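You operate a simulated robot arm through the tools that you are given. There is no shell and no other tool. Be economical: measure what you need, move in short steps, check, and stop when the job is done.

The job below is to be done with a simulated robot arm. You get a single attempt, and the scene is never put back.

TASK
Take the brick weight from the tub stand top and put it on the near bench top. Put the teal sponge stick on top of the blue-banded pot. Take the brown sponge stick and leave it on top of the blue taped clay knob. Fetch the grey patting block and set it on the middle bench top. Put the yellow slip brush on the plaster table top. Take the rolled care leaflet and leave it on the clear part of the packing table. Lift the powder tub lid open. Do these in any order. Set down upright: brick weight.

Only the result counts: the job must be done as asked and must still hold three seconds after the hand-in. Knocking over, shifting, dropping, spilling or breaking anything else fails it. A push-on lid holds only when it is set on centred and level and pressed home; a screw cap is set on level and turned clockwise until tight.

THE ROBOT
A 6-joint arm with a two-finger parallel gripper on a trunk, on a base that drives. Base frame: it is fixed to the floor where the robot stands at the start and does not move with it; the origin is under the middle of the robot, x ahead of it, y to its left, z up. Units: m, rad, N and s.
With the tool pointing down near the work surface it reaches from about 0.1 to 0.68 m from the robot's upright axis, wherever it stands. Its first joint turns from -2.897 to 2.897 rad. Places, roughly: blue taped clay knob (4x4x5 cm) [-3.3, -2.3, 0.9]; blue-banded pot (6x6x8 cm) [0.4, 0.9, 0.9]; brick weight [0.75, -0.25, 0.75]; brown sponge stick (3x3x8 cm) [0.6, 0.1, 0.7]; clear part of the packing table [-1.7, -1.3, 0.9]; grey patting block (9x8x7 cm) [0.8, -0.8, 0.7]; middle bench top [0.6, -2.4, 0.9]; near bench top [0.6, -1.6, 0.9]; plaster table top [0.7, -0.7, 0.7]; powder tub lid [-3.7, 0.8, 0.9]; rolled care leaflet (4x4x15 cm) [-0.8, -1.4, 0.3]; teal sponge stick (3x3x8 cm) [0.7, 0.1, 0.7]; yellow slip brush (3x3x12 cm) [0.6, -1.9, 1]. Payload 3.43 kg.
The TCP is the grasp point between the finger pads, 0.034 m short of the fingertips. In the tool frame z runs along the fingers and y along their closing line. Largest opening 0.128 m; finger width 0.024, thickness 0.012; the body of the gripper, 0.048 by 0.13 m, starts 0.096 m behind the TCP.
Orientation is told as [roll, pitch, yaw] about the base's x, y, z axes, in that order, counted from this pose: with the fingers straight down and closing along the base's y, the tool's x points along the base's -x, its y along +y and its z along -z.

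THE INTERFACE
- The arm moves only by the tool arm_command. Its argument "series" is a list of rows, each an object (a shift or turn left out is 0, a gripper value left out holds the last) with "offset": the shift along the base's x, y, z in units of 200 mm (1.0 is 200 mm), a list of three; "rot": the turn, a rotation vector about the base's x, y, z in units of 120 degrees (1.0 is 120 degrees), a list of three. In form: [{"offset": [dx, dy, dz], "rot": [ax, ay, az]}, ...]. A call has 1 to 12 rows; each row is the pose to reach, as a shift and turn from the pose commanded when the call began. "grip" is the gripper command, from -1 (fully open) to 1 (shut), values between in proportion, set as the call begins (left out, the last holds). A call with a number of a shift or a turn outside -1 to 1 is refused whole. Each row takes 0.2 s and may step no farther than 0.05 m and 0.15 rad from the row before; otherwise, or with a gripper value out of range, the whole call is refused. A pose out of reach is approached as far as the arm can. The call stops where the force on the tool passes 40 N (or 10 N more than at its start, if that is more) or the arm is blocked; 0.2 s more then pass. The fingers move at their own pace (about 0.045 m/s each) and stop on an object; they squeeze with about 26 N. The grip force told is the motor's: it shows also when the fingers shut on nothing. Time passes only in rows, and 0.2 s behind the last, so rows that repeat a pose let the fingers close. The reply holds the time, the measured pose of the TCP, the force on the tool along the base axes, the opening and the grip force, in the units named above and with some noise, with the torque about the TCP (base axes, N m) and any sound that the robot's microphone picked up.
- Cameras (640 x 400 px; columns grow to the right, rows downward): "scene" is now at [0.0193, 0.1516, 1.5068]; the picture's right is [-0.06, -1.00, 0.00], its down [-0.72, 0.05, -0.69] and it looks along [0.69, -0.04, -0.72] (base axes); focal length 225 px, centre (320, 200). "wrist" rides on the gripper at [0.076, -0.011, -0.16] in the tool frame; the picture's right is [0.15, 0.99, 0.00], its down [-0.88, 0.13, -0.46] and it looks along [-0.45, 0.07, 0.89] (tool axes); focal length 234 px, centre (320, 200). There is no depth. A picture from a camera that has moved, and an enlarged one, comes with that camera's place and axes in the base frame and with its lens.
- snapshot(camera): a new picture of that camera. No time passes.
- steer(legs): drives the robot by 1 to 6 legs, each [ahead, turn to the left] in m and rad, along the robot's own axes; the way and the turn of a leg run together, so that a leg with both is an arc; at most 1.5 m and 3.142 rad a leg. The arm and the cameras ride along, it lands a little off, and it stops where it bumps. It gives what a move gives.
- turn_head(pan, tilt): turns the head with the scene camera to pan (to the left, within 2.705 rad either way) and tilt (down, from -0.506 to 1.204), counted from straight ahead of the robot. It gives what a move gives.
- inspect(camera, box): a new picture of the part [left, top, right, bottom] of that camera's present view, enlarged. No time passes.
- sign_off(): hands the job in; it is judged then, once.

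Work in short steps. Places have to be worked out from the pictures, the camera data and where the tool is seen: move nearer, look again, correct. Check each grasp and each placing, and mend what went wrong. You have 196 turns and 174 pictures in all, those below and enlarged ones among them. Open the gripper and draw the arm clear of the work before you hand the job in, unless the task says otherwise; then end with one line.

The tools are called after "Emit:" as a command line: name --argument value ..., lists and objects as JSON in quotes. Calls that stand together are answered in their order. arm_command: Moves the arm, as the interface text tells. Its arguments: {"type":"object","properties":{"series":{"type":"array"},"grip":{"type":"number"}},"required":["series"]} The other tools are called the same way: steer (legs) drives the base; turn_head (pan, tilt) turns the head that bears the scene camera; snapshot (camera) takes a picture; inspect (camera, box) takes an enlarged picture of a part of a camera's view; sign_off () hands the job in.

At the start:

```text
time_s: 0.0
tool_pos: [0.3485, -0.1537, 1.2188]
tcp_rot: [0.001, 0.0, 0.005]
ft_force: [0.6, 0.2, 1.0]
ft_torque: [0.01, 0.02, -0.02]
finger_gap: 0.128
gripper_force: 0.0
robot x, y, heading: [0.0005, -0.0012, -0.002]
head pan, tilt: [-0.063, 0.808]
```

scene: 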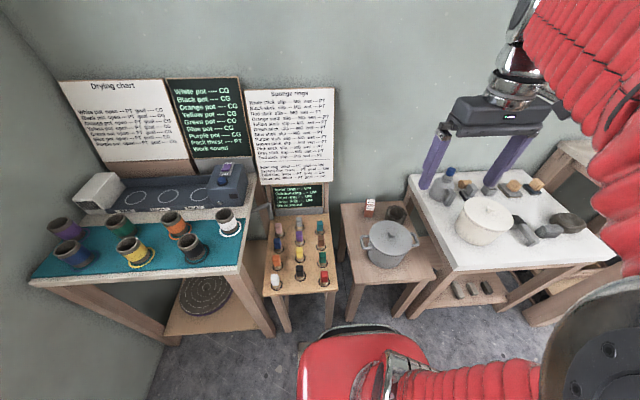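
wrist: 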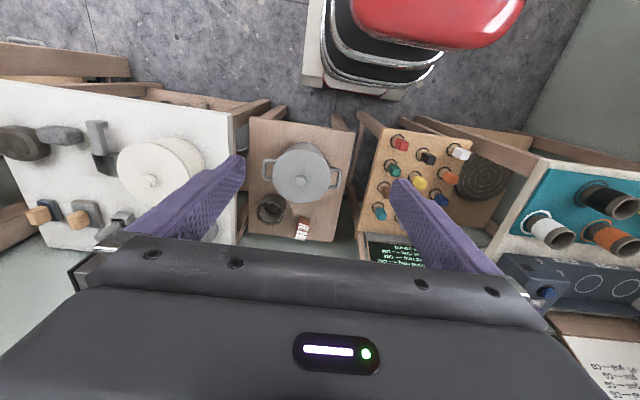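

I start with enlarged views of the sponge stand and the tub stand to locate the items.

Emit:
inspect --camera "scene" --box '[240, 180, 440, 305]'

Emit:
inspect --camera "scene" --box '[20, 160, 260, 310]'

Emit:
inspect --camera "scene" --box '[400, 150, 640, 300]'

Emit:
inspect --camera "scene" --box '[50, 70, 350, 220]'

```text
3.20 times, centred on (340, 242) of scene
camera zoom: at [0.0193, 0.1516, 1.5068], right [-0.06, -1.0, 0.0], down [-0.72, 0.05, -0.69], along [0.69, -0.04, -0.72], focal length 720 px, centre (256, 64)
```

zoom: 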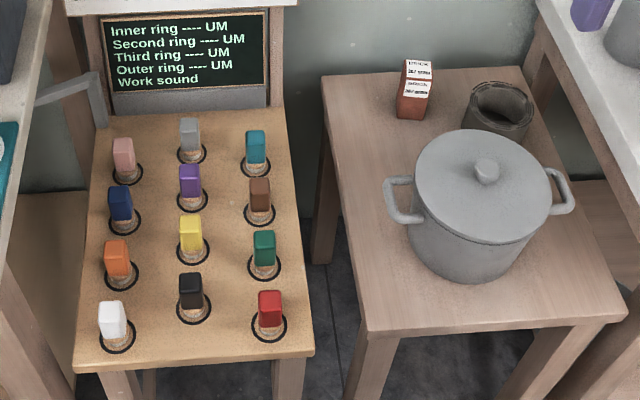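

```text
2.67 times, centred on (140, 235) of scene
camera zoom: at [0.0193, 0.1516, 1.5068], right [-0.06, -1.0, 0.0], down [-0.72, 0.05, -0.69], along [0.69, -0.04, -0.72], focal length 600 px, centre (800, 107)
```

zoom: 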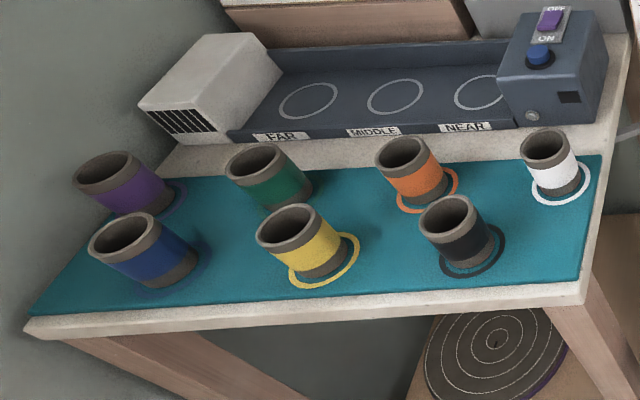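

```text
2.67 times, centred on (520, 225) of scene
camera zoom: at [0.0193, 0.1516, 1.5068], right [-0.06, -1.0, 0.0], down [-0.72, 0.05, -0.69], along [0.69, -0.04, -0.72], focal length 600 px, centre (-213, 133)
```

zoom: 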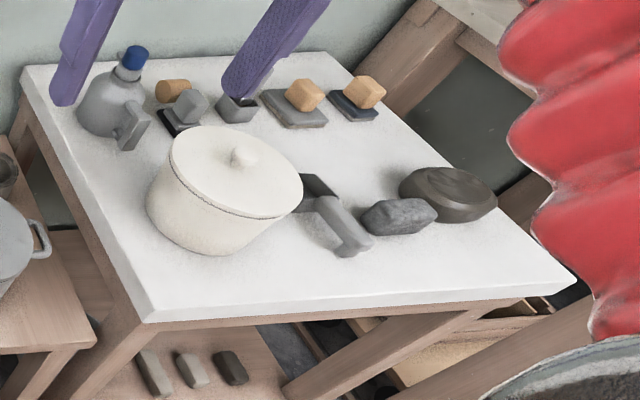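

```text
2.13 times, centred on (200, 145) of scene
camera zoom: at [0.0193, 0.1516, 1.5068], right [-0.06, -1.0, 0.0], down [-0.72, 0.05, -0.69], along [0.69, -0.04, -0.72], focal length 480 px, centre (576, 317)
```

zoom: 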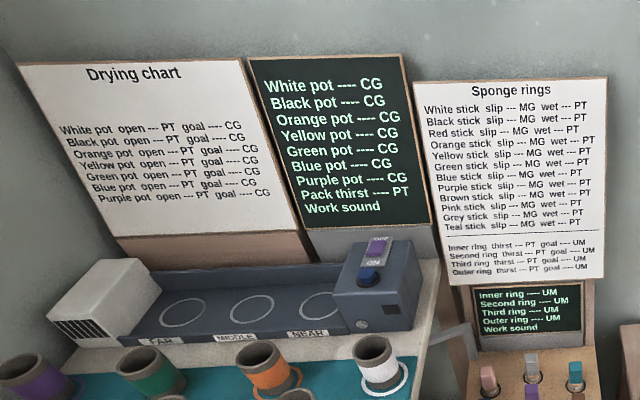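

The teal stick is about (0.62, 0.12) and the brown about (0.58, 0.12). I bring the hand nearer to the sponge stand so the wrist camera can triangulate them.

Emit:
arm_command --series '[{"offset": [0.05, 0.14, -0.14]}, {"offset": [0.1, 0.28, -0.28]}, {"offset": [0.15, 0.42, -0.42]}, {"offset": [0.2, 0.56, -0.56]}, {"offset": [0.25, 0.7, -0.7]}, {"offset": [0.3, 0.84, -0.84]}, {"offset": [0.35, 1.0, -1.0]}]'

Emit:
snapshot --camera "wrist"

Emit:
snapshot --camera "scene"

```text
time_s: 1.6
tool_pos: [0.4169, 0.0453, 1.0177]
tcp_rot: [0.001, 0.001, 0.005]
ft_force: [0.1, 0.6, 0.3]
ft_torque: [-0.02, 0.02, 0.02]
finger_gap: 0.128
gripper_force: 0.1
robot x, y, heading: [0.0005, -0.0017, -0.005]
head pan, tilt: [-0.063, 0.808]
```

```text
167 pictures are left
camera wrist: at [0.3417, 0.0333, 1.1777], right [-0.15, 0.99, 0.0], down [0.88, 0.13, 0.46], along [0.45, 0.07, -0.89], focal length 234 px, centre (320, 200)
```

wrist: 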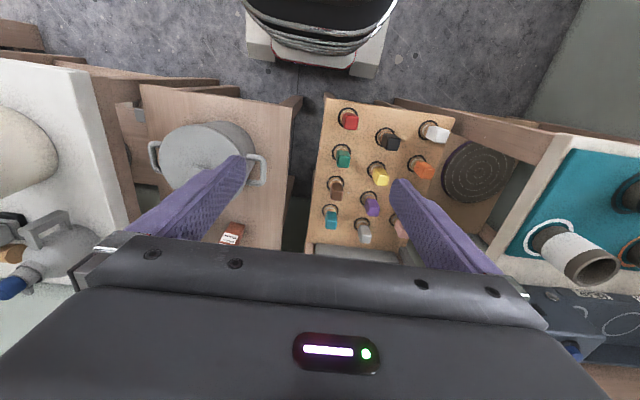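

```text
166 pictures are left
camera scene: at [0.0193, 0.1517, 1.5068], right [-0.06, -1.0, 0.0], down [-0.72, 0.05, -0.69], along [0.69, -0.04, -0.72], focal length 225 px, centre (320, 200)
```

scene: 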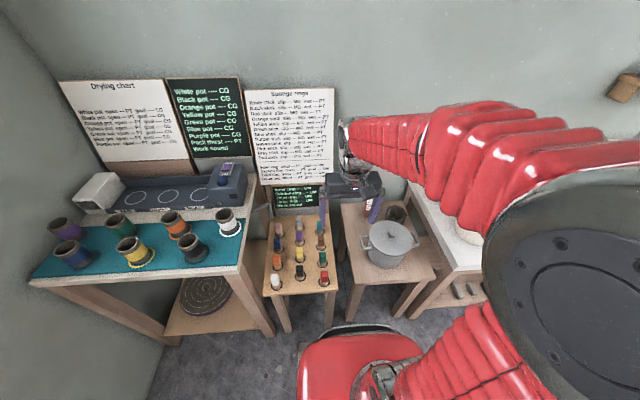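

I enlarge the stick area in the wrist view for exact pixels.

Emit:
inspect --camera "wrist" --box '[280, 90, 480, 260]'

```text
2.35 times, centred on (380, 175) of wrist
camera zoom: at [0.3417, 0.0333, 1.1777], right [-0.15, 0.99, 0.0], down [0.88, 0.13, 0.46], along [0.45, 0.07, -0.89], focal length 551 px, centre (179, 259)
```

zoom: 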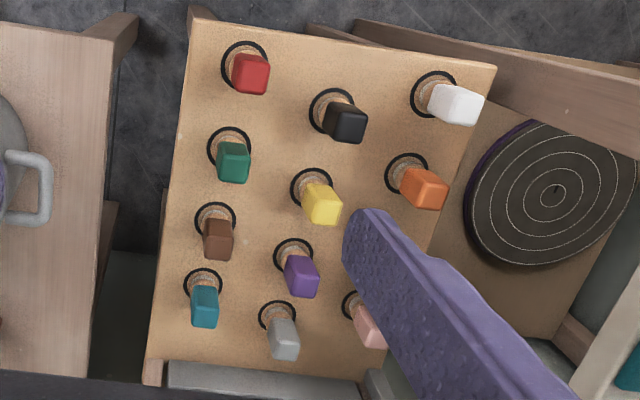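

Triangulating: stand top z≈0.63, teal stick's top ≈(0.64, 0.108, 0.71). I move above it with the gripper opened to about 6 cm and look again.

Emit:
arm_command --series '[{"offset": [0.17, 0.05, -0.12]}, {"offset": [0.34, 0.1, -0.24]}, {"offset": [0.51, 0.16, -0.36]}, {"offset": [0.68, 0.21, -0.48]}, {"offset": [0.84, 0.26, -0.6]}, {"offset": [1.0, 0.315, -0.75]}]' --grip 0.05

Emit:
snapshot --camera "wrist"

Emit:
inspect --camera "scene" --box '[240, 140, 440, 305]'

```text
time_s: 3.0
tool_pos: [0.6188, 0.1107, 0.8701]
tcp_rot: [0.0, -0.001, 0.005]
ft_force: [0.3, 0.3, 0.8]
ft_torque: [-0.05, 0.02, 0.0]
finger_gap: 0.061
gripper_force: 0.0
robot x, y, heading: [0.0031, -0.0028, 0.003]
head pan, tilt: [-0.063, 0.808]
```

```text
164 pictures are left
camera wrist: at [0.5427, 0.0976, 1.0289], right [-0.15, 0.99, 0.0], down [0.88, 0.13, 0.46], along [0.45, 0.07, -0.89], focal length 234 px, centre (320, 200)
```

wrist: 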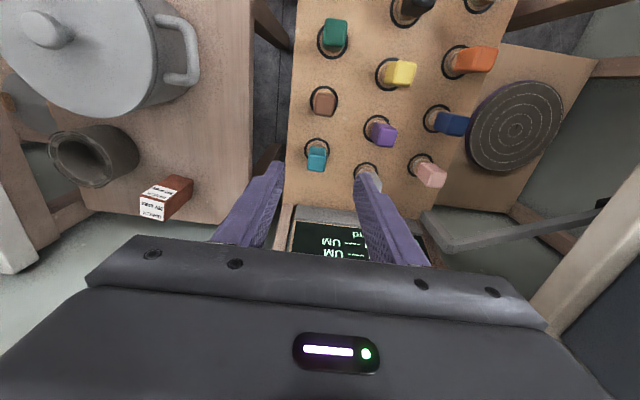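

```text
2.42 times, centred on (340, 222) of scene
camera zoom: at [0.0194, 0.1517, 1.5068], right [-0.06, -1.0, 0.0], down [-0.72, 0.05, -0.69], along [0.69, -0.04, -0.72], focal length 545 px, centre (272, 146)
```

zoom: 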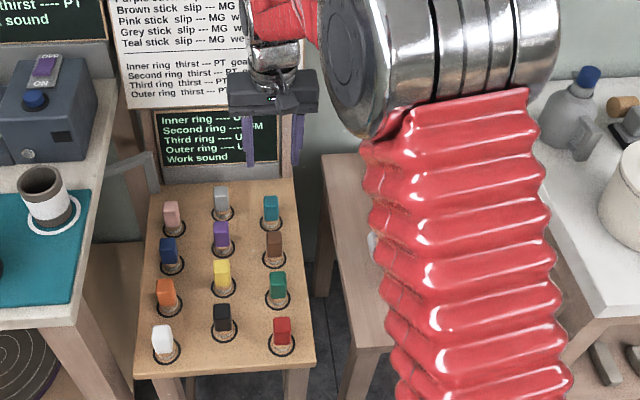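

Teal stick centre ≈(0.652, 0.110), top z≈0.69. I line up in x and come down to just above, then look.

Emit:
arm_command --series '[{"offset": [0.17, 0, -0.15]}, {"offset": [0.17, 0, -0.35]}, {"offset": [0.17, 0, -0.55]}, {"offset": [0.17, 0, -0.7]}]'

Emit:
snapshot --camera "wrist"

Emit:
inspect --camera "scene" --box '[270, 180, 370, 260]'

```text
time_s: 4.0
tool_pos: [0.6519, 0.1095, 0.7273]
tcp_rot: [0.002, 0.001, 0.006]
ft_force: [-0.1, -0.2, -0.2]
ft_torque: [0.03, 0.02, -0.03]
finger_gap: 0.0608
gripper_force: 0.1
robot x, y, heading: [-0.0004, -0.0001, 0.001]
head pan, tilt: [-0.063, 0.808]
```

```text
162 pictures are left
camera wrist: at [0.5763, 0.0972, 0.8881], right [-0.15, 0.99, 0.0], down [0.88, 0.13, 0.46], along [0.45, 0.07, -0.89], focal length 234 px, centre (320, 200)
```

wrist: 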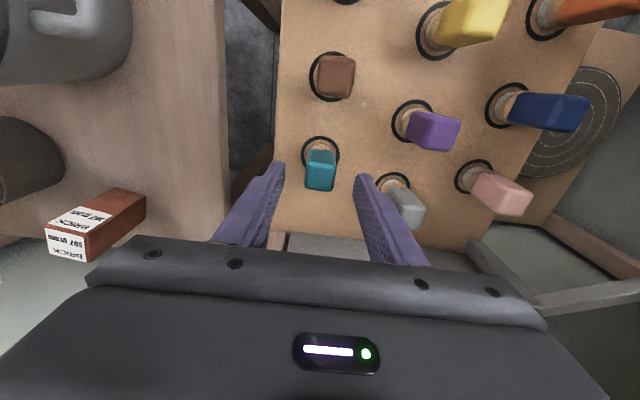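

```text
5.00 times, centred on (320, 220) of scene
camera zoom: at [0.0198, 0.1517, 1.5068], right [-0.06, -1.0, 0.0], down [-0.72, 0.05, -0.69], along [0.69, -0.04, -0.72], focal length 1125 px, centre (320, 100)
```

zoom: 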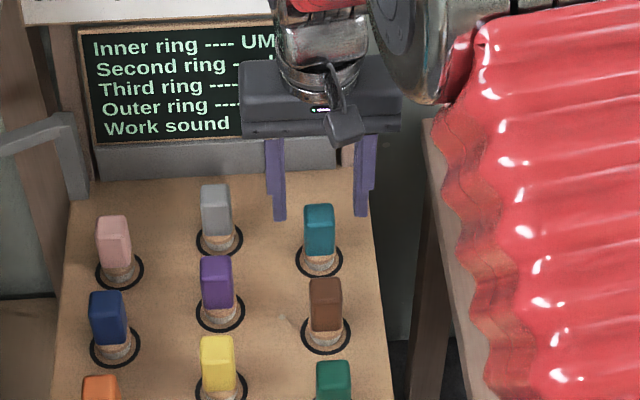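

Aligned: fingers straddle the teal stick at (0.652, 0.109). I lower 6 cm and close.

Emit:
arm_command --series '[{"offset": [0, 0, -0.15]}, {"offset": [0, 0, -0.29]}]'

Emit:
arm_command --series '[{"offset": [0, 0, 0]}, {"offset": [0, 0, 0]}, {"offset": [0, 0, 0]}]' --grip 1

Emit:
inspect --camera "scene" --box '[270, 180, 370, 260]'

```text
time_s: 4.6
tool_pos: [0.6522, 0.1096, 0.6707]
tcp_rot: [0.001, 0.001, 0.005]
ft_force: [-0.6, 0.3, -0.1]
ft_torque: [0.02, 0.05, -0.03]
finger_gap: 0.0609
gripper_force: 0.1
robot x, y, heading: [-0.0029, -0.003, 0.001]
head pan, tilt: [-0.063, 0.808]
```

```text
time_s: 5.4
tool_pos: [0.6525, 0.1089, 0.6707]
tcp_rot: [-0.002, 0.002, 0.006]
ft_force: [0.3, -0.1, 0.1]
ft_torque: [0.01, 0.06, -0.03]
finger_gap: 0.0277
gripper_force: 25.8
robot x, y, heading: [-0.0025, -0.0025, 0.003]
head pan, tilt: [-0.063, 0.808]
```

```text
5.00 times, centred on (320, 220) of scene
camera zoom: at [0.0199, 0.1517, 1.5068], right [-0.06, -1.0, 0.0], down [-0.72, 0.05, -0.69], along [0.69, -0.04, -0.72], focal length 1125 px, centre (320, 100)
```

zoom: 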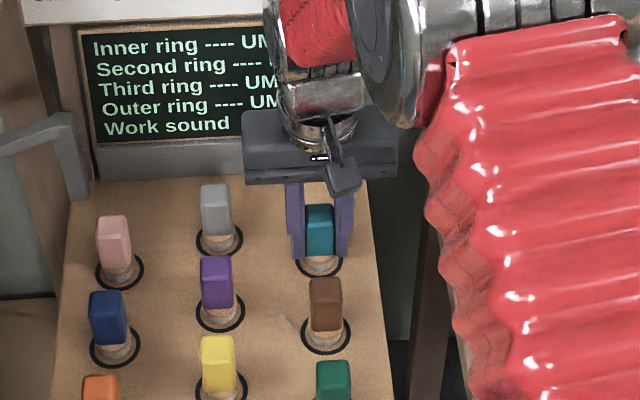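

Gripped (gap 27.7 mm). I lift straight up, then pull back toward the body.

Emit:
arm_command --series '[{"offset": [0, 0, 0.2]}, {"offset": [0, 0, 0.45]}, {"offset": [0, 0, 0.7]}, {"offset": [0, 0, 0.95]}, {"offset": [-0.2, 0, 1.0]}, {"offset": [-0.4, 0, 1.0]}, {"offset": [-0.6, 0, 1.0]}, {"offset": [-0.8, 0, 1.0]}, {"offset": [-1.0, 0, 1.0]}]'

Emit:
arm_command --series '[{"offset": [-0.2, 0, 0.15]}, {"offset": [-0.35, 0, 0.35]}, {"offset": [-0.4, 0, 0.55]}, {"offset": [-0.4, 0, 0.75]}]'

Emit:
snapshot --camera "wrist"

Emit:
turn_head --pan 1.0 --tilt 0.7

Emit:
snapshot --camera "scene"

```text
time_s: 7.4
tool_pos: [0.4519, 0.1083, 0.8725]
tcp_rot: [0.0, 0.001, 0.006]
ft_force: [0.2, 0.5, 0.2]
ft_torque: [-0.01, 0.02, -0.02]
finger_gap: 0.0274
gripper_force: 26.1
robot x, y, heading: [0.0043, -0.0048, -0.002]
head pan, tilt: [-0.063, 0.808]
```

```text
time_s: 8.4
tool_pos: [0.3719, 0.1103, 1.0231]
tcp_rot: [0.0, 0.0, 0.006]
ft_force: [-0.1, -0.3, -0.3]
ft_torque: [0.01, 0.01, 0.01]
finger_gap: 0.0273
gripper_force: 25.8
robot x, y, heading: [0.0017, -0.0026, -0.001]
head pan, tilt: [-0.063, 0.808]
```

```text
159 pictures are left
camera wrist: at [0.2958, 0.0969, 1.1821], right [-0.15, 0.99, 0.0], down [0.88, 0.13, 0.45], along [0.45, 0.07, -0.89], focal length 234 px, centre (320, 200)
```

wrist: 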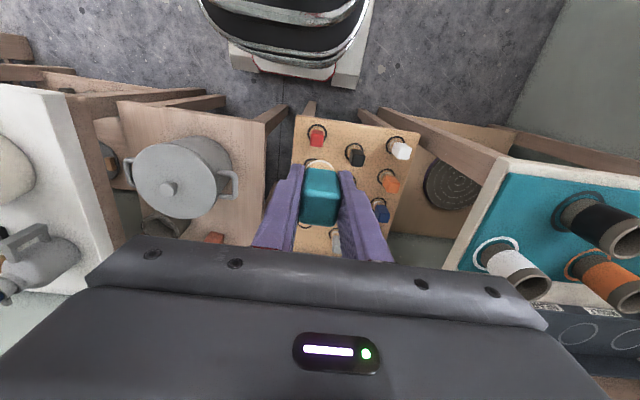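

```text
time_s: 9.7
tool_pos: [0.3713, 0.1095, 1.0225]
tcp_rot: [0.0, 0.0, 0.006]
ft_force: [-0.5, 1.4, -1.3]
ft_torque: [-0.01, 0.03, 0.02]
finger_gap: 0.0273
gripper_force: 25.3
robot x, y, heading: [0.0013, -0.002, 0.003]
head pan, tilt: [1.0, 0.7]
```

```text
158 pictures are left
camera scene: at [-0.0148, 0.2282, 1.5157], right [0.84, -0.54, 0.0], down [-0.35, -0.54, -0.76], along [0.41, 0.64, -0.64], focal length 225 px, centre (320, 200)
```

scene: 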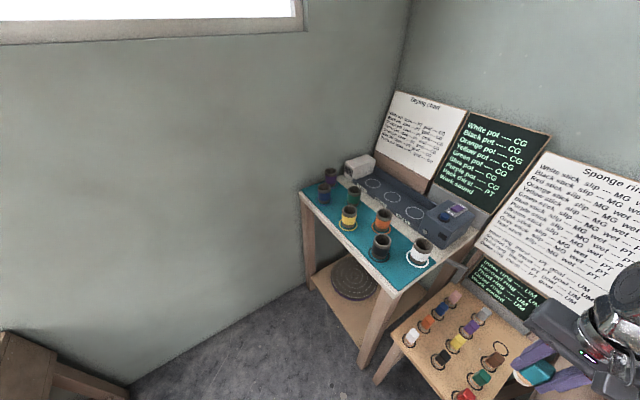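

I need the base's footprint before turning near the stands; I look down at it.

Emit:
turn_head --pan 0.5 --tilt 1.2

Emit:
snapshot --camera "scene"

Emit:
turn_head --pan 1.8 --tilt 1.2

Emit:
snapshot --camera "scene"

Emit:
turn_head --pan 2.7 --tilt 0.6

Emit:
snapshot --camera "scene"

```text
time_s: 10.6
tool_pos: [0.372, 0.1083, 1.0226]
tcp_rot: [0.0, -0.001, 0.007]
ft_force: [-0.1, -0.2, -0.4]
ft_torque: [-0.01, 0.0, 0.0]
finger_gap: 0.0276
gripper_force: 25.5
robot x, y, heading: [0.0025, -0.0039, 0.001]
head pan, tilt: [0.499, 1.201]
```

```text
157 pictures are left
camera scene: at [-0.0116, 0.1836, 1.4797], right [0.48, -0.88, 0.0], down [-0.82, -0.45, -0.36], along [0.32, 0.17, -0.93], focal length 225 px, centre (320, 200)
```

scene: 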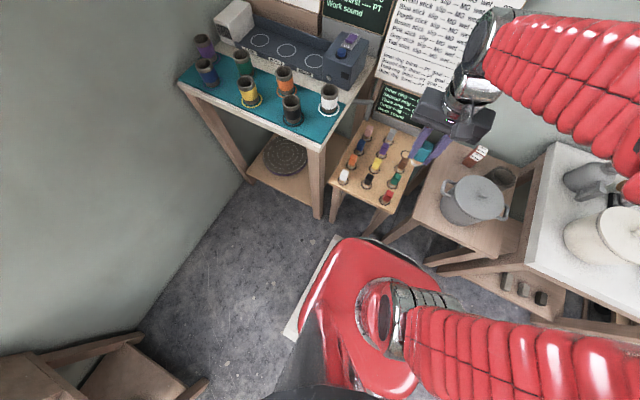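

```text
time_s: 12.1
tool_pos: [0.3716, 0.1092, 1.0225]
tcp_rot: [0.0, 0.0, 0.004]
ft_force: [0.8, 0.8, -0.7]
ft_torque: [-0.01, 0.0, -0.01]
finger_gap: 0.0274
gripper_force: 26.4
robot x, y, heading: [-0.0036, -0.0006, 0.002]
head pan, tilt: [1.799, 1.201]
```

```text
156 pictures are left
camera scene: at [-0.0734, 0.2112, 1.4797], right [0.97, 0.23, 0.0], down [0.21, -0.91, -0.36], along [-0.08, 0.35, -0.93], focal length 225 px, centre (320, 200)
```

scene: 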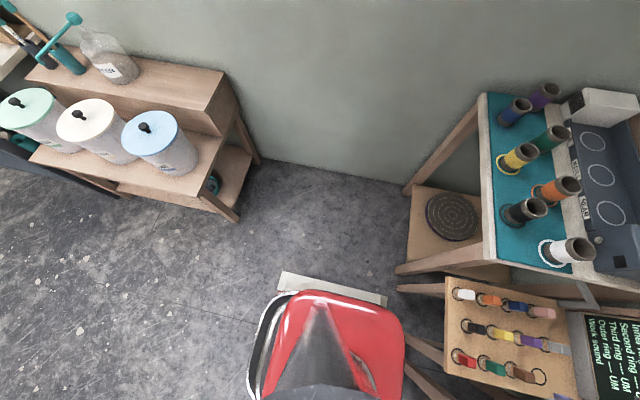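

```text
time_s: 13.3
tool_pos: [0.3714, 0.1093, 1.0228]
tcp_rot: [0.0, -0.001, 0.005]
ft_force: [0.4, -0.1, -1.0]
ft_torque: [0.02, -0.01, -0.02]
finger_gap: 0.0274
gripper_force: 25.6
robot x, y, heading: [-0.0015, -0.0038, 0.002]
head pan, tilt: [2.7, 0.6]
```

```text
155 pictures are left
camera scene: at [-0.1406, 0.1945, 1.5243], right [0.43, 0.9, 0.0], down [0.51, -0.24, -0.82], along [-0.75, 0.35, -0.57], focal length 225 px, centre (320, 200)
```

scene: 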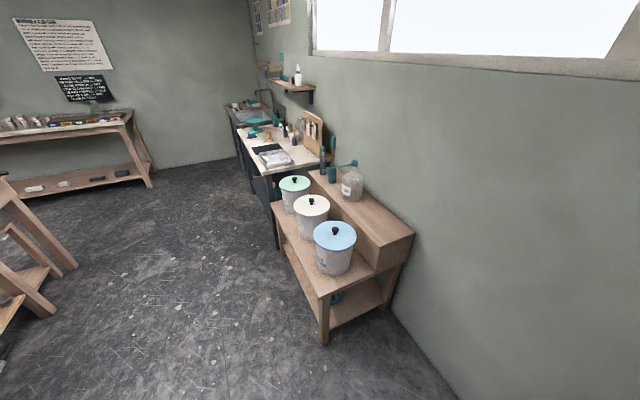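

Base footprint about ±0.30 × ±0.25. I back up 0.2 m, turn left 1.19 rad and drive 0.54 m to stand near (0, 0.5) facing the pot table's far end.

Emit:
steer --legs '[[-0.2, 0], [0, 1.19], [0.54, 0]]'

Emit:
turn_head --pan -0.5 --tilt 0.85

Emit:
snapshot --camera "scene"

Emit:
snapshot --camera "wrist"

```text
time_s: 23.1
tool_pos: [0.0435, 0.8887, 1.0221]
tcp_rot: [0.0, 0.001, 1.186]
ft_force: [0.5, 0.2, 0.3]
ft_torque: [0.0, 0.02, -0.03]
finger_gap: 0.0274
gripper_force: 25.6
robot x, y, heading: [0.0079, 0.4979, 1.184]
head pan, tilt: [2.7, 0.6]
```

```text
time_s: 25.8
tool_pos: [0.0432, 0.8878, 1.0233]
tcp_rot: [0.001, 0.0, 1.186]
ft_force: [0.6, -0.1, -0.8]
ft_torque: [-0.02, -0.01, -0.02]
finger_gap: 0.0274
gripper_force: 26.0
robot x, y, heading: [0.0064, 0.4976, 1.182]
head pan, tilt: [-0.499, 0.85]
```

```text
154 pictures are left
camera scene: at [-0.1011, 0.5567, 1.5034], right [0.63, -0.77, 0.0], down [-0.58, -0.48, -0.66], along [0.51, 0.42, -0.75], focal length 225 px, centre (320, 200)
```

scene: 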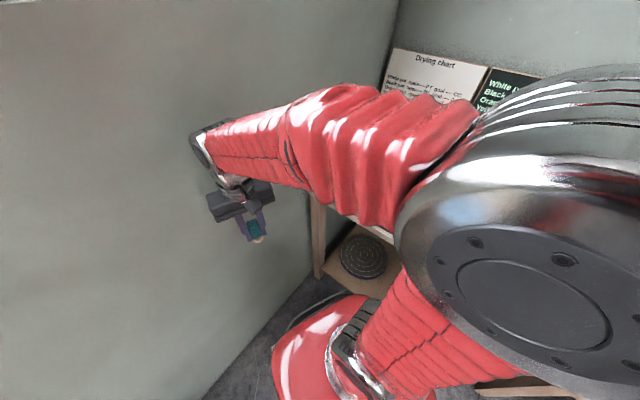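

```text
153 pictures are left
camera wrist: at [0.0253, 0.8127, 1.1823], right [-0.97, 0.23, 0.0], down [0.21, 0.87, 0.46], along [0.11, 0.44, -0.89], focal length 234 px, centre (320, 200)
```

wrist: 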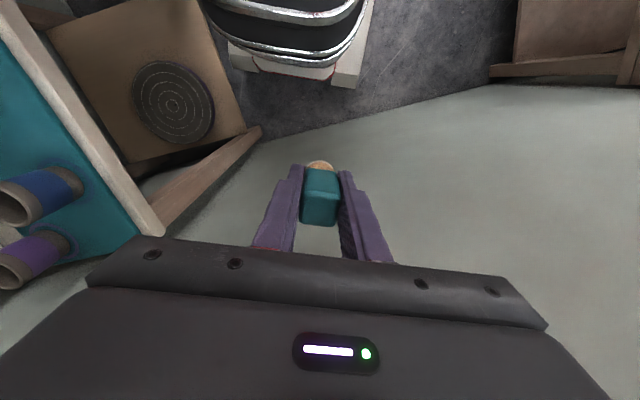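

I swing the hand between the robot and the pots, yawed to face the blue pot, and look with the wrist camera.

Emit:
arm_command --series '[{"offset": [0.11, -0.17, 0.05], "rot": [0, 0, -0.04]}, {"offset": [0.22, -0.34, 0.1], "rot": [0, 0, -0.08]}, {"offset": [0.33, -0.5, 0.15], "rot": [0, 0, -0.12]}, {"offset": [0.44, -0.66, 0.2], "rot": [0, 0, -0.16]}, {"offset": [0.55, -0.83, 0.25], "rot": [0, 0, -0.2]}, {"offset": [0.66, -1.0, 0.3], "rot": [0, 0, -0.215]}]'

Emit:
snapshot --camera "wrist"

Emit:
snapshot --camera "scene"

```text
time_s: 27.2
tool_pos: [0.1763, 0.6889, 1.084]
tcp_rot: [0.0, 0.0, 0.737]
ft_force: [0.2, -0.3, -0.2]
ft_torque: [0.02, -0.02, -0.02]
finger_gap: 0.0274
gripper_force: 25.4
robot x, y, heading: [0.0079, 0.5018, 1.186]
head pan, tilt: [-0.499, 0.85]
```

```text
152 pictures are left
camera wrist: at [0.1276, 0.627, 1.2427], right [-0.77, 0.64, 0.0], down [0.57, 0.69, 0.46], along [0.29, 0.35, -0.89], focal length 234 px, centre (320, 200)
```

wrist: 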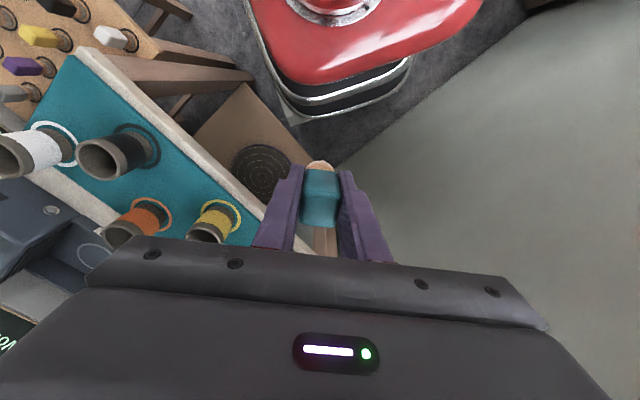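

```text
151 pictures are left
camera scene: at [-0.1012, 0.5565, 1.5034], right [0.63, -0.77, 0.0], down [-0.58, -0.48, -0.66], along [0.51, 0.42, -0.75], focal length 225 px, centre (320, 200)
```

scene: 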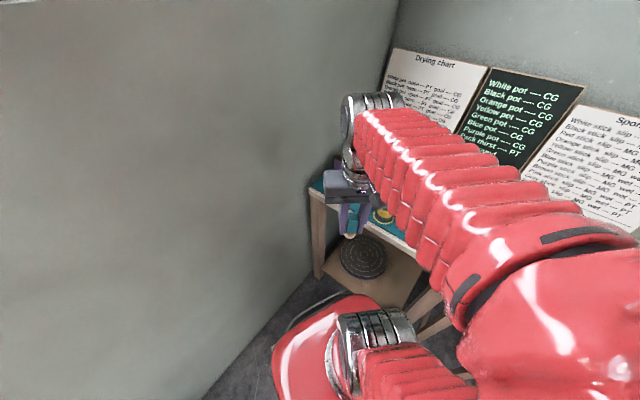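

The arm blocks the head's view and a horizontal placing would put the camera underneath. I turn the hand half round its axis so the camera will be on top when the tool tilts forward.

Emit:
arm_command --series '[{"rot": [0, 0, 0.07]}, {"rot": [0, 0, 0.14]}, {"rot": [0, 0, 0.21]}, {"rot": [0, 0, 0.28]}, {"rot": [0, 0, 0.35]}, {"rot": [0, 0, 0.42]}, {"rot": [0, 0, 0.49]}, {"rot": [0, 0, 0.56]}, {"rot": [0, 0, 0.63]}, {"rot": [0, 0, 0.7]}, {"rot": [0, 0, 0.77]}, {"rot": [0, 0, 0.84]}]'

Emit:
arm_command --series '[{"rot": [0, 0, 0.07]}, {"rot": [0, 0, 0.14]}, {"rot": [0, 0, 0.21]}, {"rot": [0, 0, 0.28]}, {"rot": [0, 0, 0.35]}, {"rot": [0, 0, 0.42]}, {"rot": [0, 0, 0.49]}, {"rot": [0, 0, 0.56]}, {"rot": [0, 0, 0.63]}, {"rot": [0, 0, 0.66]}]'

Emit:
snapshot --camera "wrist"

```text
time_s: 29.8
tool_pos: [0.1756, 0.6869, 1.0829]
tcp_rot: [0.0, 0.0, 2.496]
ft_force: [0.3, 0.0, 0.1]
ft_torque: [-0.02, -0.02, -0.01]
finger_gap: 0.0276
gripper_force: 26.2
robot x, y, heading: [0.0055, 0.4984, 1.183]
head pan, tilt: [-0.499, 0.85]
```

```text
time_s: 32.0
tool_pos: [0.167, 0.6956, 1.0835]
tcp_rot: [0.006, 0.0, -2.407]
ft_force: [-0.7, 0.8, -0.4]
ft_torque: [0.05, 0.0, -0.01]
finger_gap: 0.0278
gripper_force: 26.1
out of reach, approached as far as the arm can: row 10
robot x, y, heading: [0.0034, 0.4998, 1.186]
head pan, tilt: [-0.499, 0.85]
```

```text
150 pictures are left
camera wrist: at [0.2148, 0.7541, 1.2422], right [0.77, -0.64, 0.0], down [-0.57, -0.69, 0.46], along [-0.29, -0.35, -0.89], focal length 234 px, centre (320, 200)
```

wrist: 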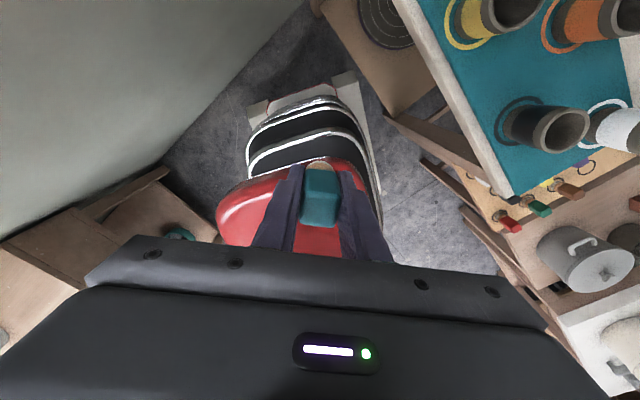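

I check how deep the pots' mouths are, which decides between standing the stick and laying it across.

Emit:
inspect --camera "wrist" --box '[430, 0, 640, 200]'

```text
2.00 times, centred on (535, 100) of wrist
camera zoom: at [0.2148, 0.7541, 1.2422], right [0.77, -0.64, 0.0], down [-0.57, -0.69, 0.46], along [-0.29, -0.35, -0.89], focal length 468 px, centre (-110, 400)
```

zoom: 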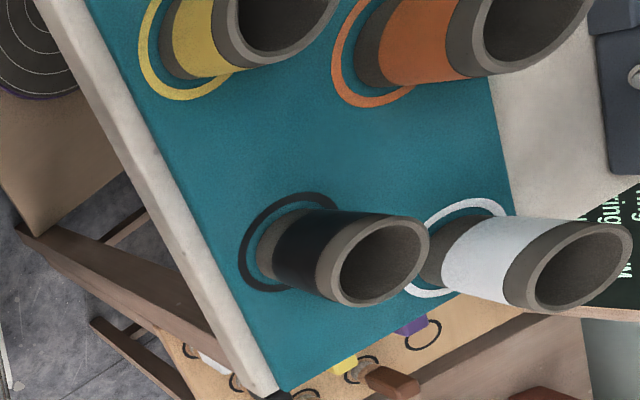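

The pots are hollow, so the stick has to lie across the rim. I turn the hand back (roll limit), then move over the pot's near side for a good wrist view.

Emit:
arm_command --series '[{"rot": [0, 0, -0.07]}, {"rot": [0, 0, -0.14]}, {"rot": [0, 0, -0.21]}, {"rot": [0, 0, -0.28]}, {"rot": [0, 0, -0.35]}, {"rot": [0, 0, -0.42]}, {"rot": [0, 0, -0.49]}, {"rot": [0, 0, -0.56]}, {"rot": [0, 0, -0.63]}, {"rot": [0, 0, -0.7]}, {"rot": [0, 0, -0.77]}, {"rot": [0, 0, -0.84]}]'

Emit:
arm_command --series '[{"offset": [0.06, 0.05, 0.02], "rot": [0, 0, -0.07]}, {"offset": [0.12, 0.1, 0.04], "rot": [0, 0, -0.14]}, {"offset": [0.18, 0.15, 0.06], "rot": [0, 0, -0.21]}, {"offset": [0.24, 0.2, 0.08], "rot": [0, 0, -0.28]}, {"offset": [0.3, 0.25, 0.1], "rot": [0, 0, -0.35]}, {"offset": [0.36, 0.3, 0.12], "rot": [0, 0, -0.42]}, {"offset": [0.42, 0.35, 0.14], "rot": [0, 0, -0.49]}, {"offset": [0.48, 0.4, 0.16], "rot": [0, 0, -0.56]}, {"offset": [0.54, 0.45, 0.18], "rot": [0, 0, -0.63]}, {"offset": [0.6, 0.5, 0.2], "rot": [0, 0, -0.66]}]'

Emit:
snapshot --camera "wrist"

```text
time_s: 34.6
tool_pos: [0.1661, 0.6947, 1.0831]
tcp_rot: [0.0, 0.0, 2.116]
ft_force: [0.9, -0.6, -1.0]
ft_torque: [0.0, 0.01, 0.02]
finger_gap: 0.0272
gripper_force: 25.8
robot x, y, heading: [0.0061, 0.5023, 1.188]
head pan, tilt: [-0.499, 0.85]
```

```text
time_s: 36.8
tool_pos: [0.2866, 0.7956, 1.1222]
tcp_rot: [-0.001, 0.0, 0.734]
ft_force: [-0.8, 0.1, -0.5]
ft_torque: [0.02, 0.04, -0.01]
finger_gap: 0.0274
gripper_force: 25.6
robot x, y, heading: [0.0088, 0.5017, 1.184]
head pan, tilt: [-0.499, 0.85]
```

```text
148 pictures are left
camera wrist: at [0.238, 0.7359, 1.2822], right [-0.77, 0.64, 0.0], down [0.57, 0.69, 0.46], along [0.29, 0.35, -0.89], focal length 234 px, centre (320, 200)
```

wrist: 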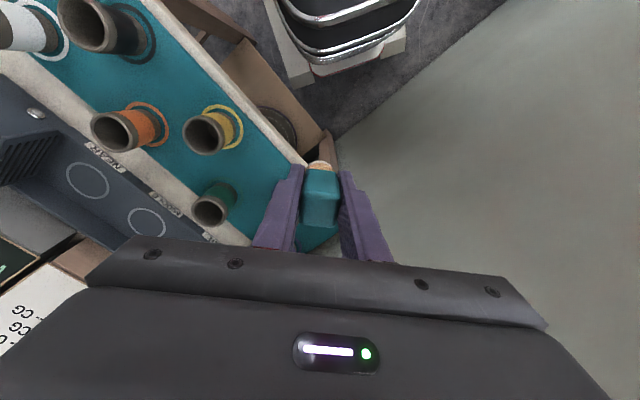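

The pot hides behind the hand; I yaw left about 0.6 rad to expose it.

Emit:
arm_command --series '[{"offset": [-0.05, 0, 0], "rot": [0, 0, 0.07]}, {"offset": [-0.1, 0, 0], "rot": [0, 0, 0.14]}, {"offset": [-0.15, 0, 0], "rot": [0, 0, 0.21]}, {"offset": [-0.2, 0, 0], "rot": [0, 0, 0.28]}]'

Emit:
snapshot --camera "wrist"

```text
time_s: 37.8
tool_pos: [0.2472, 0.7959, 1.1223]
tcp_rot: [0.0, -0.001, 1.326]
ft_force: [0.1, -0.4, -0.9]
ft_torque: [0.0, -0.01, -0.02]
finger_gap: 0.0275
gripper_force: 25.7
robot x, y, heading: [0.0099, 0.5035, 1.183]
head pan, tilt: [-0.499, 0.85]
```

```text
147 pictures are left
camera wrist: at [0.2391, 0.7188, 1.2819], right [-1.0, 0.1, 0.0], down [0.09, 0.89, 0.46], along [0.04, 0.45, -0.89], focal length 234 px, centre (320, 200)
```

wrist: 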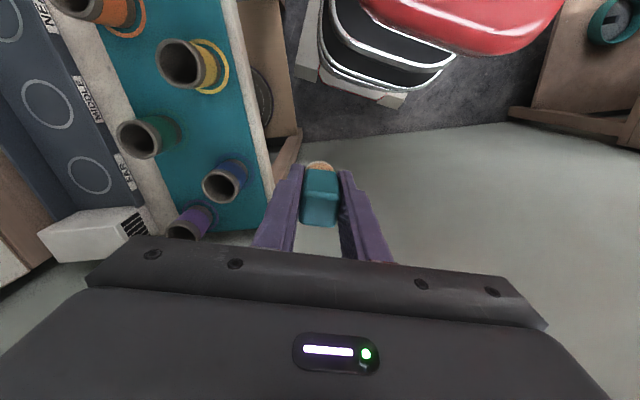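

Blue pot visible. I enlarge it here and from a second place for triangulation.

Emit:
inspect --camera "wrist" --box '[150, 120, 310, 250]'

Emit:
arm_command --series '[{"offset": [0.2, 0.05, 0]}, {"offset": [0.4, 0.1, 0]}, {"offset": [0.6, 0.1, 0]}]'

Emit:
inspect --camera "wrist" --box '[220, 60, 380, 240]'

```text
3.08 times, centred on (230, 185) of wrist
camera zoom: at [0.2391, 0.7188, 1.2819], right [-1.0, 0.1, 0.0], down [0.09, 0.89, 0.46], along [0.04, 0.45, -0.89], focal length 720 px, centre (597, 246)
```

zoom: 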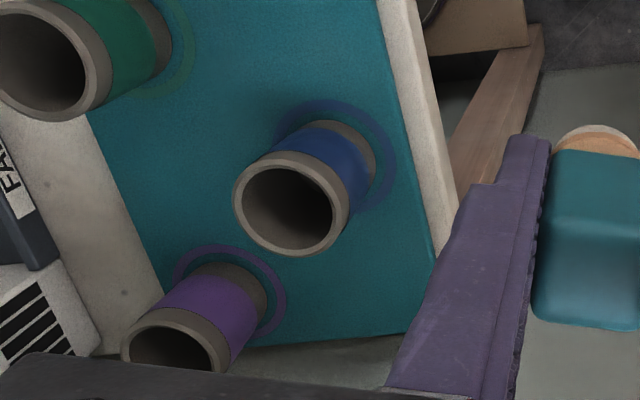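

```text
time_s: 38.6
tool_pos: [0.3678, 0.8151, 1.1227]
tcp_rot: [-0.001, -0.002, 1.325]
ft_force: [-0.1, -0.1, -0.7]
ft_torque: [0.03, 0.02, -0.04]
finger_gap: 0.0273
gripper_force: 25.6
robot x, y, heading: [0.0094, 0.5003, 1.185]
head pan, tilt: [-0.499, 0.85]
```

```text
2.22 times, centred on (300, 150) of wrist
camera zoom: at [0.3596, 0.7384, 1.2821], right [-0.99, 0.1, 0.0], down [0.09, 0.89, 0.46], along [0.05, 0.45, -0.89], focal length 520 px, centre (364, 311)
```

zoom: 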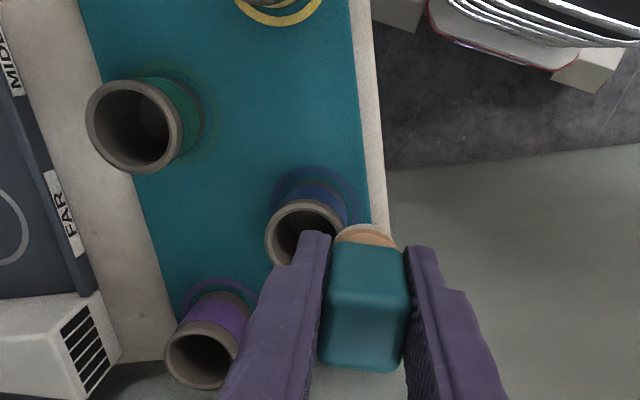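

Blue pot rim centre ≈(0.413, 0.852, 0.936). I yaw the tool to heading 0.5 above it, then tilt forward to make the stick horizontal.

Emit:
arm_command --series '[{"offset": [0.02, 0.02, -0.02], "rot": [0, 0, -0.066]}, {"offset": [0.03, 0.04, -0.04], "rot": [0, 0, -0.132]}, {"offset": [0.04, 0.06, -0.04], "rot": [0, 0, -0.198]}, {"offset": [0.05, 0.07, -0.04], "rot": [0, 0, -0.264]}, {"offset": [0.06, 0.075, -0.04], "rot": [0, 0, -0.33]}, {"offset": [0.06, 0.075, -0.04], "rot": [0, 0, -0.394]}]'

Emit:
arm_command --series '[{"rot": [0.0327, -0.0598, 0]}, {"rot": [0.0654, -0.1196, 0]}, {"rot": [0.0981, -0.1795, 0]}, {"rot": [0.1308, -0.2393, 0]}, {"rot": [0.1635, -0.2991, 0]}, {"rot": [0.1961, -0.3589, 0]}, {"rot": [0.2288, -0.4187, 0]}, {"rot": [0.2615, -0.4785, 0]}, {"rot": [0.2942, -0.5384, 0]}, {"rot": [0.3269, -0.5982, 0]}, {"rot": [0.3596, -0.658, 0]}]'

Emit:
snapshot --camera "wrist"

Emit:
snapshot --camera "scene"

```text
time_s: 40.0
tool_pos: [0.3793, 0.8308, 1.1153]
tcp_rot: [0.0, 0.001, 0.496]
ft_force: [0.1, 0.8, -0.2]
ft_torque: [-0.03, 0.0, 0.01]
finger_gap: 0.0277
gripper_force: 26.0
robot x, y, heading: [0.0069, 0.5025, 1.182]
head pan, tilt: [-0.499, 0.85]
```

```text
time_s: 42.4
tool_pos: [0.4045, 0.8675, 1.1349]
tcp_rot: [2.22, -1.569, -1.721]
ft_force: [0.3, 0.0, 0.1]
ft_torque: [-0.01, 0.02, 0.03]
finger_gap: 0.0273
gripper_force: 25.9
out of reach, approached as far as the arm can: row 9, 10, 11
robot x, y, heading: [0.0091, 0.5029, 1.179]
head pan, tilt: [-0.499, 0.85]
```

```text
144 pictures are left
camera wrist: at [0.2695, 0.7807, 1.058], right [-0.47, 0.87, -0.14], down [-0.46, -0.11, 0.88], along [0.75, 0.48, 0.45], focal length 234 px, centre (320, 200)
```

wrist: 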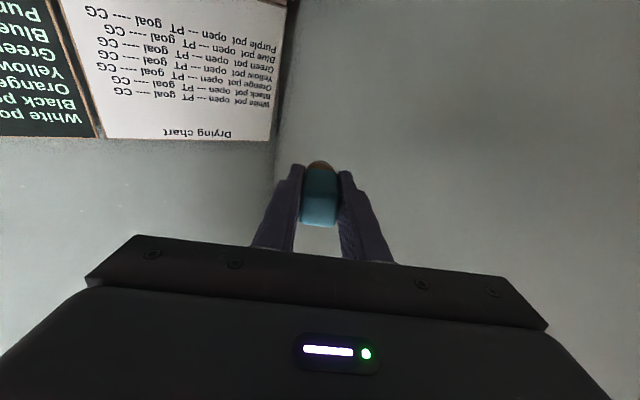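

```text
143 pictures are left
camera scene: at [-0.1012, 0.5563, 1.5034], right [0.63, -0.77, 0.0], down [-0.58, -0.48, -0.66], along [0.51, 0.42, -0.75], focal length 225 px, centre (320, 200)
```

scene: 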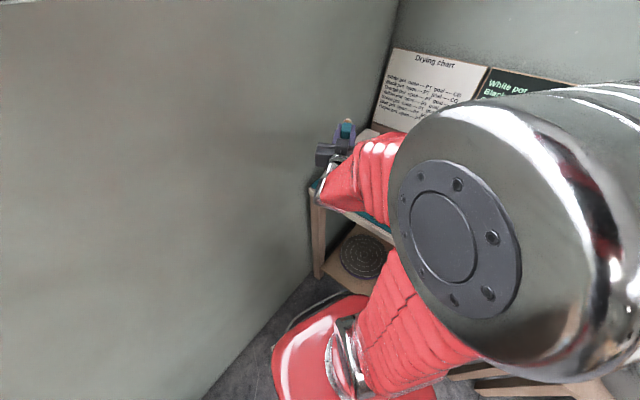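

Orientation achieved but the arm is folded too tightly there. I back the robot 0.2 m to give the arm room.

Emit:
steer --legs '[[-0.2, 0]]'

Emit:
arm_command --series '[{"offset": [0, 0, 0]}]'

```text
time_s: 44.3
tool_pos: [0.3304, 0.6828, 1.134]
tcp_rot: [1.343, -1.568, -0.844]
ft_force: [-0.9, -0.4, -1.0]
ft_torque: [-0.01, -0.03, -0.02]
finger_gap: 0.0277
gripper_force: 26.0
robot x, y, heading: [-0.0689, 0.3143, 1.186]
head pan, tilt: [-0.499, 0.85]
```

```text
time_s: 44.7
tool_pos: [0.3294, 0.6831, 1.1342]
tcp_rot: [1.431, -1.567, -0.932]
ft_force: [0.3, 1.0, -0.8]
ft_torque: [0.01, 0.02, -0.04]
finger_gap: 0.0274
gripper_force: 25.9
robot x, y, heading: [-0.0693, 0.3119, 1.186]
head pan, tilt: [-0.499, 0.85]
```

I move over the pot at height, then down to 1.0, and check.

Emit:
arm_command --series '[{"offset": [0.09, 0.2, -0.02]}, {"offset": [0.18, 0.4, -0.04]}, {"offset": [0.27, 0.6, -0.06]}, {"offset": [0.353, 0.81, -0.1]}, {"offset": [0.353, 0.81, -0.3]}, {"offset": [0.353, 0.81, -0.5]}, {"offset": [0.353, 0.81, -0.65]}]'

Emit:
turn_head --pan -0.2 --tilt 0.6

Emit:
snapshot --camera "scene"

```text
time_s: 46.3
tool_pos: [0.4005, 0.8448, 1.0061]
tcp_rot: [1.271, -1.571, -0.771]
ft_force: [-0.1, -0.9, 0.5]
ft_torque: [0.0, 0.01, 0.02]
finger_gap: 0.0275
gripper_force: 26.2
robot x, y, heading: [-0.0668, 0.3154, 1.187]
head pan, tilt: [-0.499, 0.85]
```

```text
time_s: 47.1
tool_pos: [0.4013, 0.8444, 1.0072]
tcp_rot: [1.203, -1.571, -0.703]
ft_force: [0.4, 0.3, -0.1]
ft_torque: [-0.07, -0.01, -0.04]
finger_gap: 0.0273
gripper_force: 26.1
robot x, y, heading: [-0.0652, 0.3153, 1.185]
head pan, tilt: [-0.201, 0.6]
```

```text
142 pictures are left
camera scene: at [-0.1874, 0.3967, 1.5243], right [0.83, -0.55, 0.0], down [-0.31, -0.47, -0.82], along [0.46, 0.69, -0.57], focal length 225 px, centre (320, 200)
```

scene: 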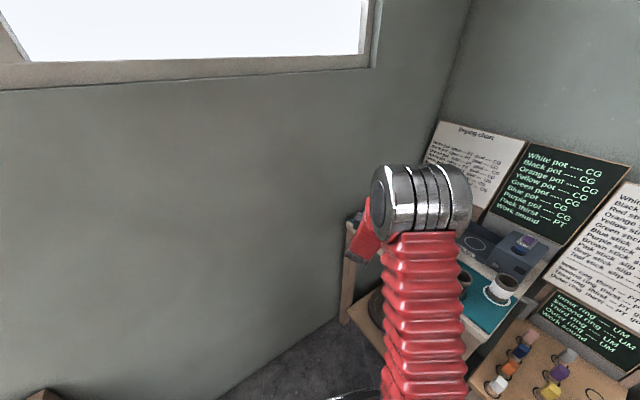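

View blocked by the forearm, so I descend by the numbers: contact expected near TCP z≈0.950.

Emit:
arm_command --series '[{"offset": [0, 0, -0.1]}, {"offset": [0, 0, -0.2]}, {"offset": [0, 0, -0.25]}]'

Emit:
arm_command --series '[{"offset": [0, 0, -0.02]}]'

```text
time_s: 47.9
tool_pos: [0.3997, 0.8438, 0.9577]
tcp_rot: [2.416, -1.567, -1.917]
ft_force: [-0.3, -2.2, 6.0]
ft_torque: [-0.14, 0.0, -0.06]
finger_gap: 0.0274
gripper_force: 25.9
robot x, y, heading: [-0.0638, 0.3154, 1.183]
head pan, tilt: [-0.201, 0.6]
```

```text
time_s: 48.3
tool_pos: [0.4008, 0.8459, 0.958]
tcp_rot: [2.714, -1.558, -2.215]
ft_force: [-7.2, -8.3, 34.7]
ft_torque: [-0.46, 0.12, -0.03]
finger_gap: 0.0273
gripper_force: 25.9
robot x, y, heading: [-0.0662, 0.3134, 1.183]
head pan, tilt: [-0.201, 0.6]
```

Contact at z≈0.957. I relieve the press a few millimetres, open, and look.

Emit:
arm_command --series '[{"offset": [0, 0, 0.017]}, {"offset": [0, 0, 0.017]}]'

Emit:
arm_command --series '[{"offset": [0, 0, 0]}, {"offset": [0, 0, 0]}, {"offset": [0, 0, 0]}]' --grip 0.2

Emit:
snapshot --camera "wrist"

```text
time_s: 48.9
tool_pos: [0.4002, 0.8442, 0.9568]
tcp_rot: [2.59, -1.565, -2.092]
ft_force: [2.0, 0.2, 29.7]
ft_torque: [-0.02, -0.19, -0.02]
finger_gap: 0.0275
gripper_force: 26.3
robot x, y, heading: [-0.0678, 0.3179, 1.186]
head pan, tilt: [-0.201, 0.6]
```

```text
time_s: 49.7
tool_pos: [0.3999, 0.8449, 0.9567]
tcp_rot: [2.638, -1.567, -2.14]
ft_force: [0.5, 2.8, 31.6]
ft_torque: [0.15, -0.38, 0.07]
finger_gap: 0.0444
gripper_force: 0.1
robot x, y, heading: [-0.0686, 0.3153, 1.189]
head pan, tilt: [-0.201, 0.6]
```

```text
141 pictures are left
camera wrist: at [0.2656, 0.7581, 0.8797], right [-0.47, 0.87, -0.14], down [-0.47, -0.11, 0.88], along [0.75, 0.48, 0.46], focal length 234 px, centre (320, 200)
```

wrist: 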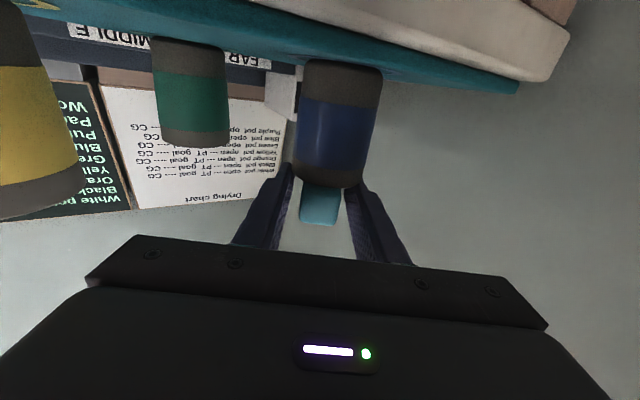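

The fingers themselves are bearing on the rim; I raise slightly until the force vanishes.

Emit:
arm_command --series '[{"offset": [0, 0, 0.03]}]'

Emit:
snapshot --camera "wrist"

```text
time_s: 50.1
tool_pos: [0.3993, 0.8438, 0.9575]
tcp_rot: [-0.048, -1.564, 0.546]
ft_force: [2.9, 0.0, 9.0]
ft_torque: [0.3, -0.19, -0.06]
finger_gap: 0.0508
gripper_force: 0.0
robot x, y, heading: [-0.0657, 0.3162, 1.189]
head pan, tilt: [-0.201, 0.6]
```

```text
140 pictures are left
camera wrist: at [0.2648, 0.7568, 0.8819], right [-0.47, 0.87, -0.15], down [-0.46, -0.1, 0.88], along [0.75, 0.49, 0.44], focal length 234 px, centre (320, 200)
```

wrist: 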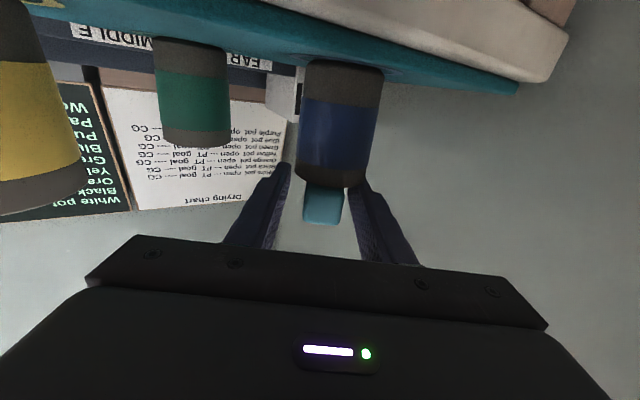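

Nearly free; a touch higher, then withdraw straight back.

Emit:
arm_command --series '[{"offset": [0, 0, 0.02]}]'

Emit:
arm_command --series '[{"offset": [-0.1, -0.055, 0]}, {"offset": [-0.2, -0.11, 0]}, {"offset": [-0.3, -0.164, 0.0]}, {"offset": [-0.45, -0.25, 0.1]}]'

Emit:
snapshot --camera "wrist"

```text
time_s: 50.5
tool_pos: [0.4002, 0.8442, 0.9618]
tcp_rot: [0.041, -1.566, 0.459]
ft_force: [-1.3, 0.3, -1.3]
ft_torque: [0.01, 0.02, 0.01]
finger_gap: 0.0513
gripper_force: 0.0
robot x, y, heading: [-0.07, 0.3146, 1.181]
head pan, tilt: [-0.201, 0.6]
```

```text
time_s: 51.5
tool_pos: [0.3102, 0.7963, 0.9837]
tcp_rot: [0.959, -1.567, -0.46]
ft_force: [-0.1, -0.2, -0.8]
ft_torque: [0.04, -0.04, 0.01]
finger_gap: 0.0514
gripper_force: 0.0
robot x, y, heading: [-0.0676, 0.3163, 1.186]
head pan, tilt: [-0.201, 0.6]
```

```text
139 pictures are left
camera wrist: at [0.1752, 0.7089, 0.9075], right [-0.47, 0.87, -0.14], down [-0.46, -0.1, 0.88], along [0.75, 0.48, 0.45], focal length 234 px, centre (320, 200)
```

wrist: 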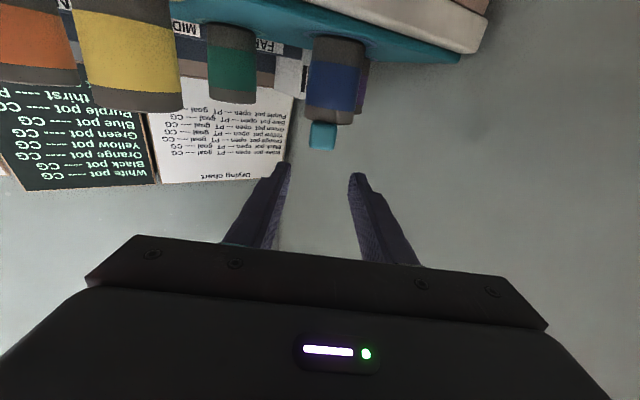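

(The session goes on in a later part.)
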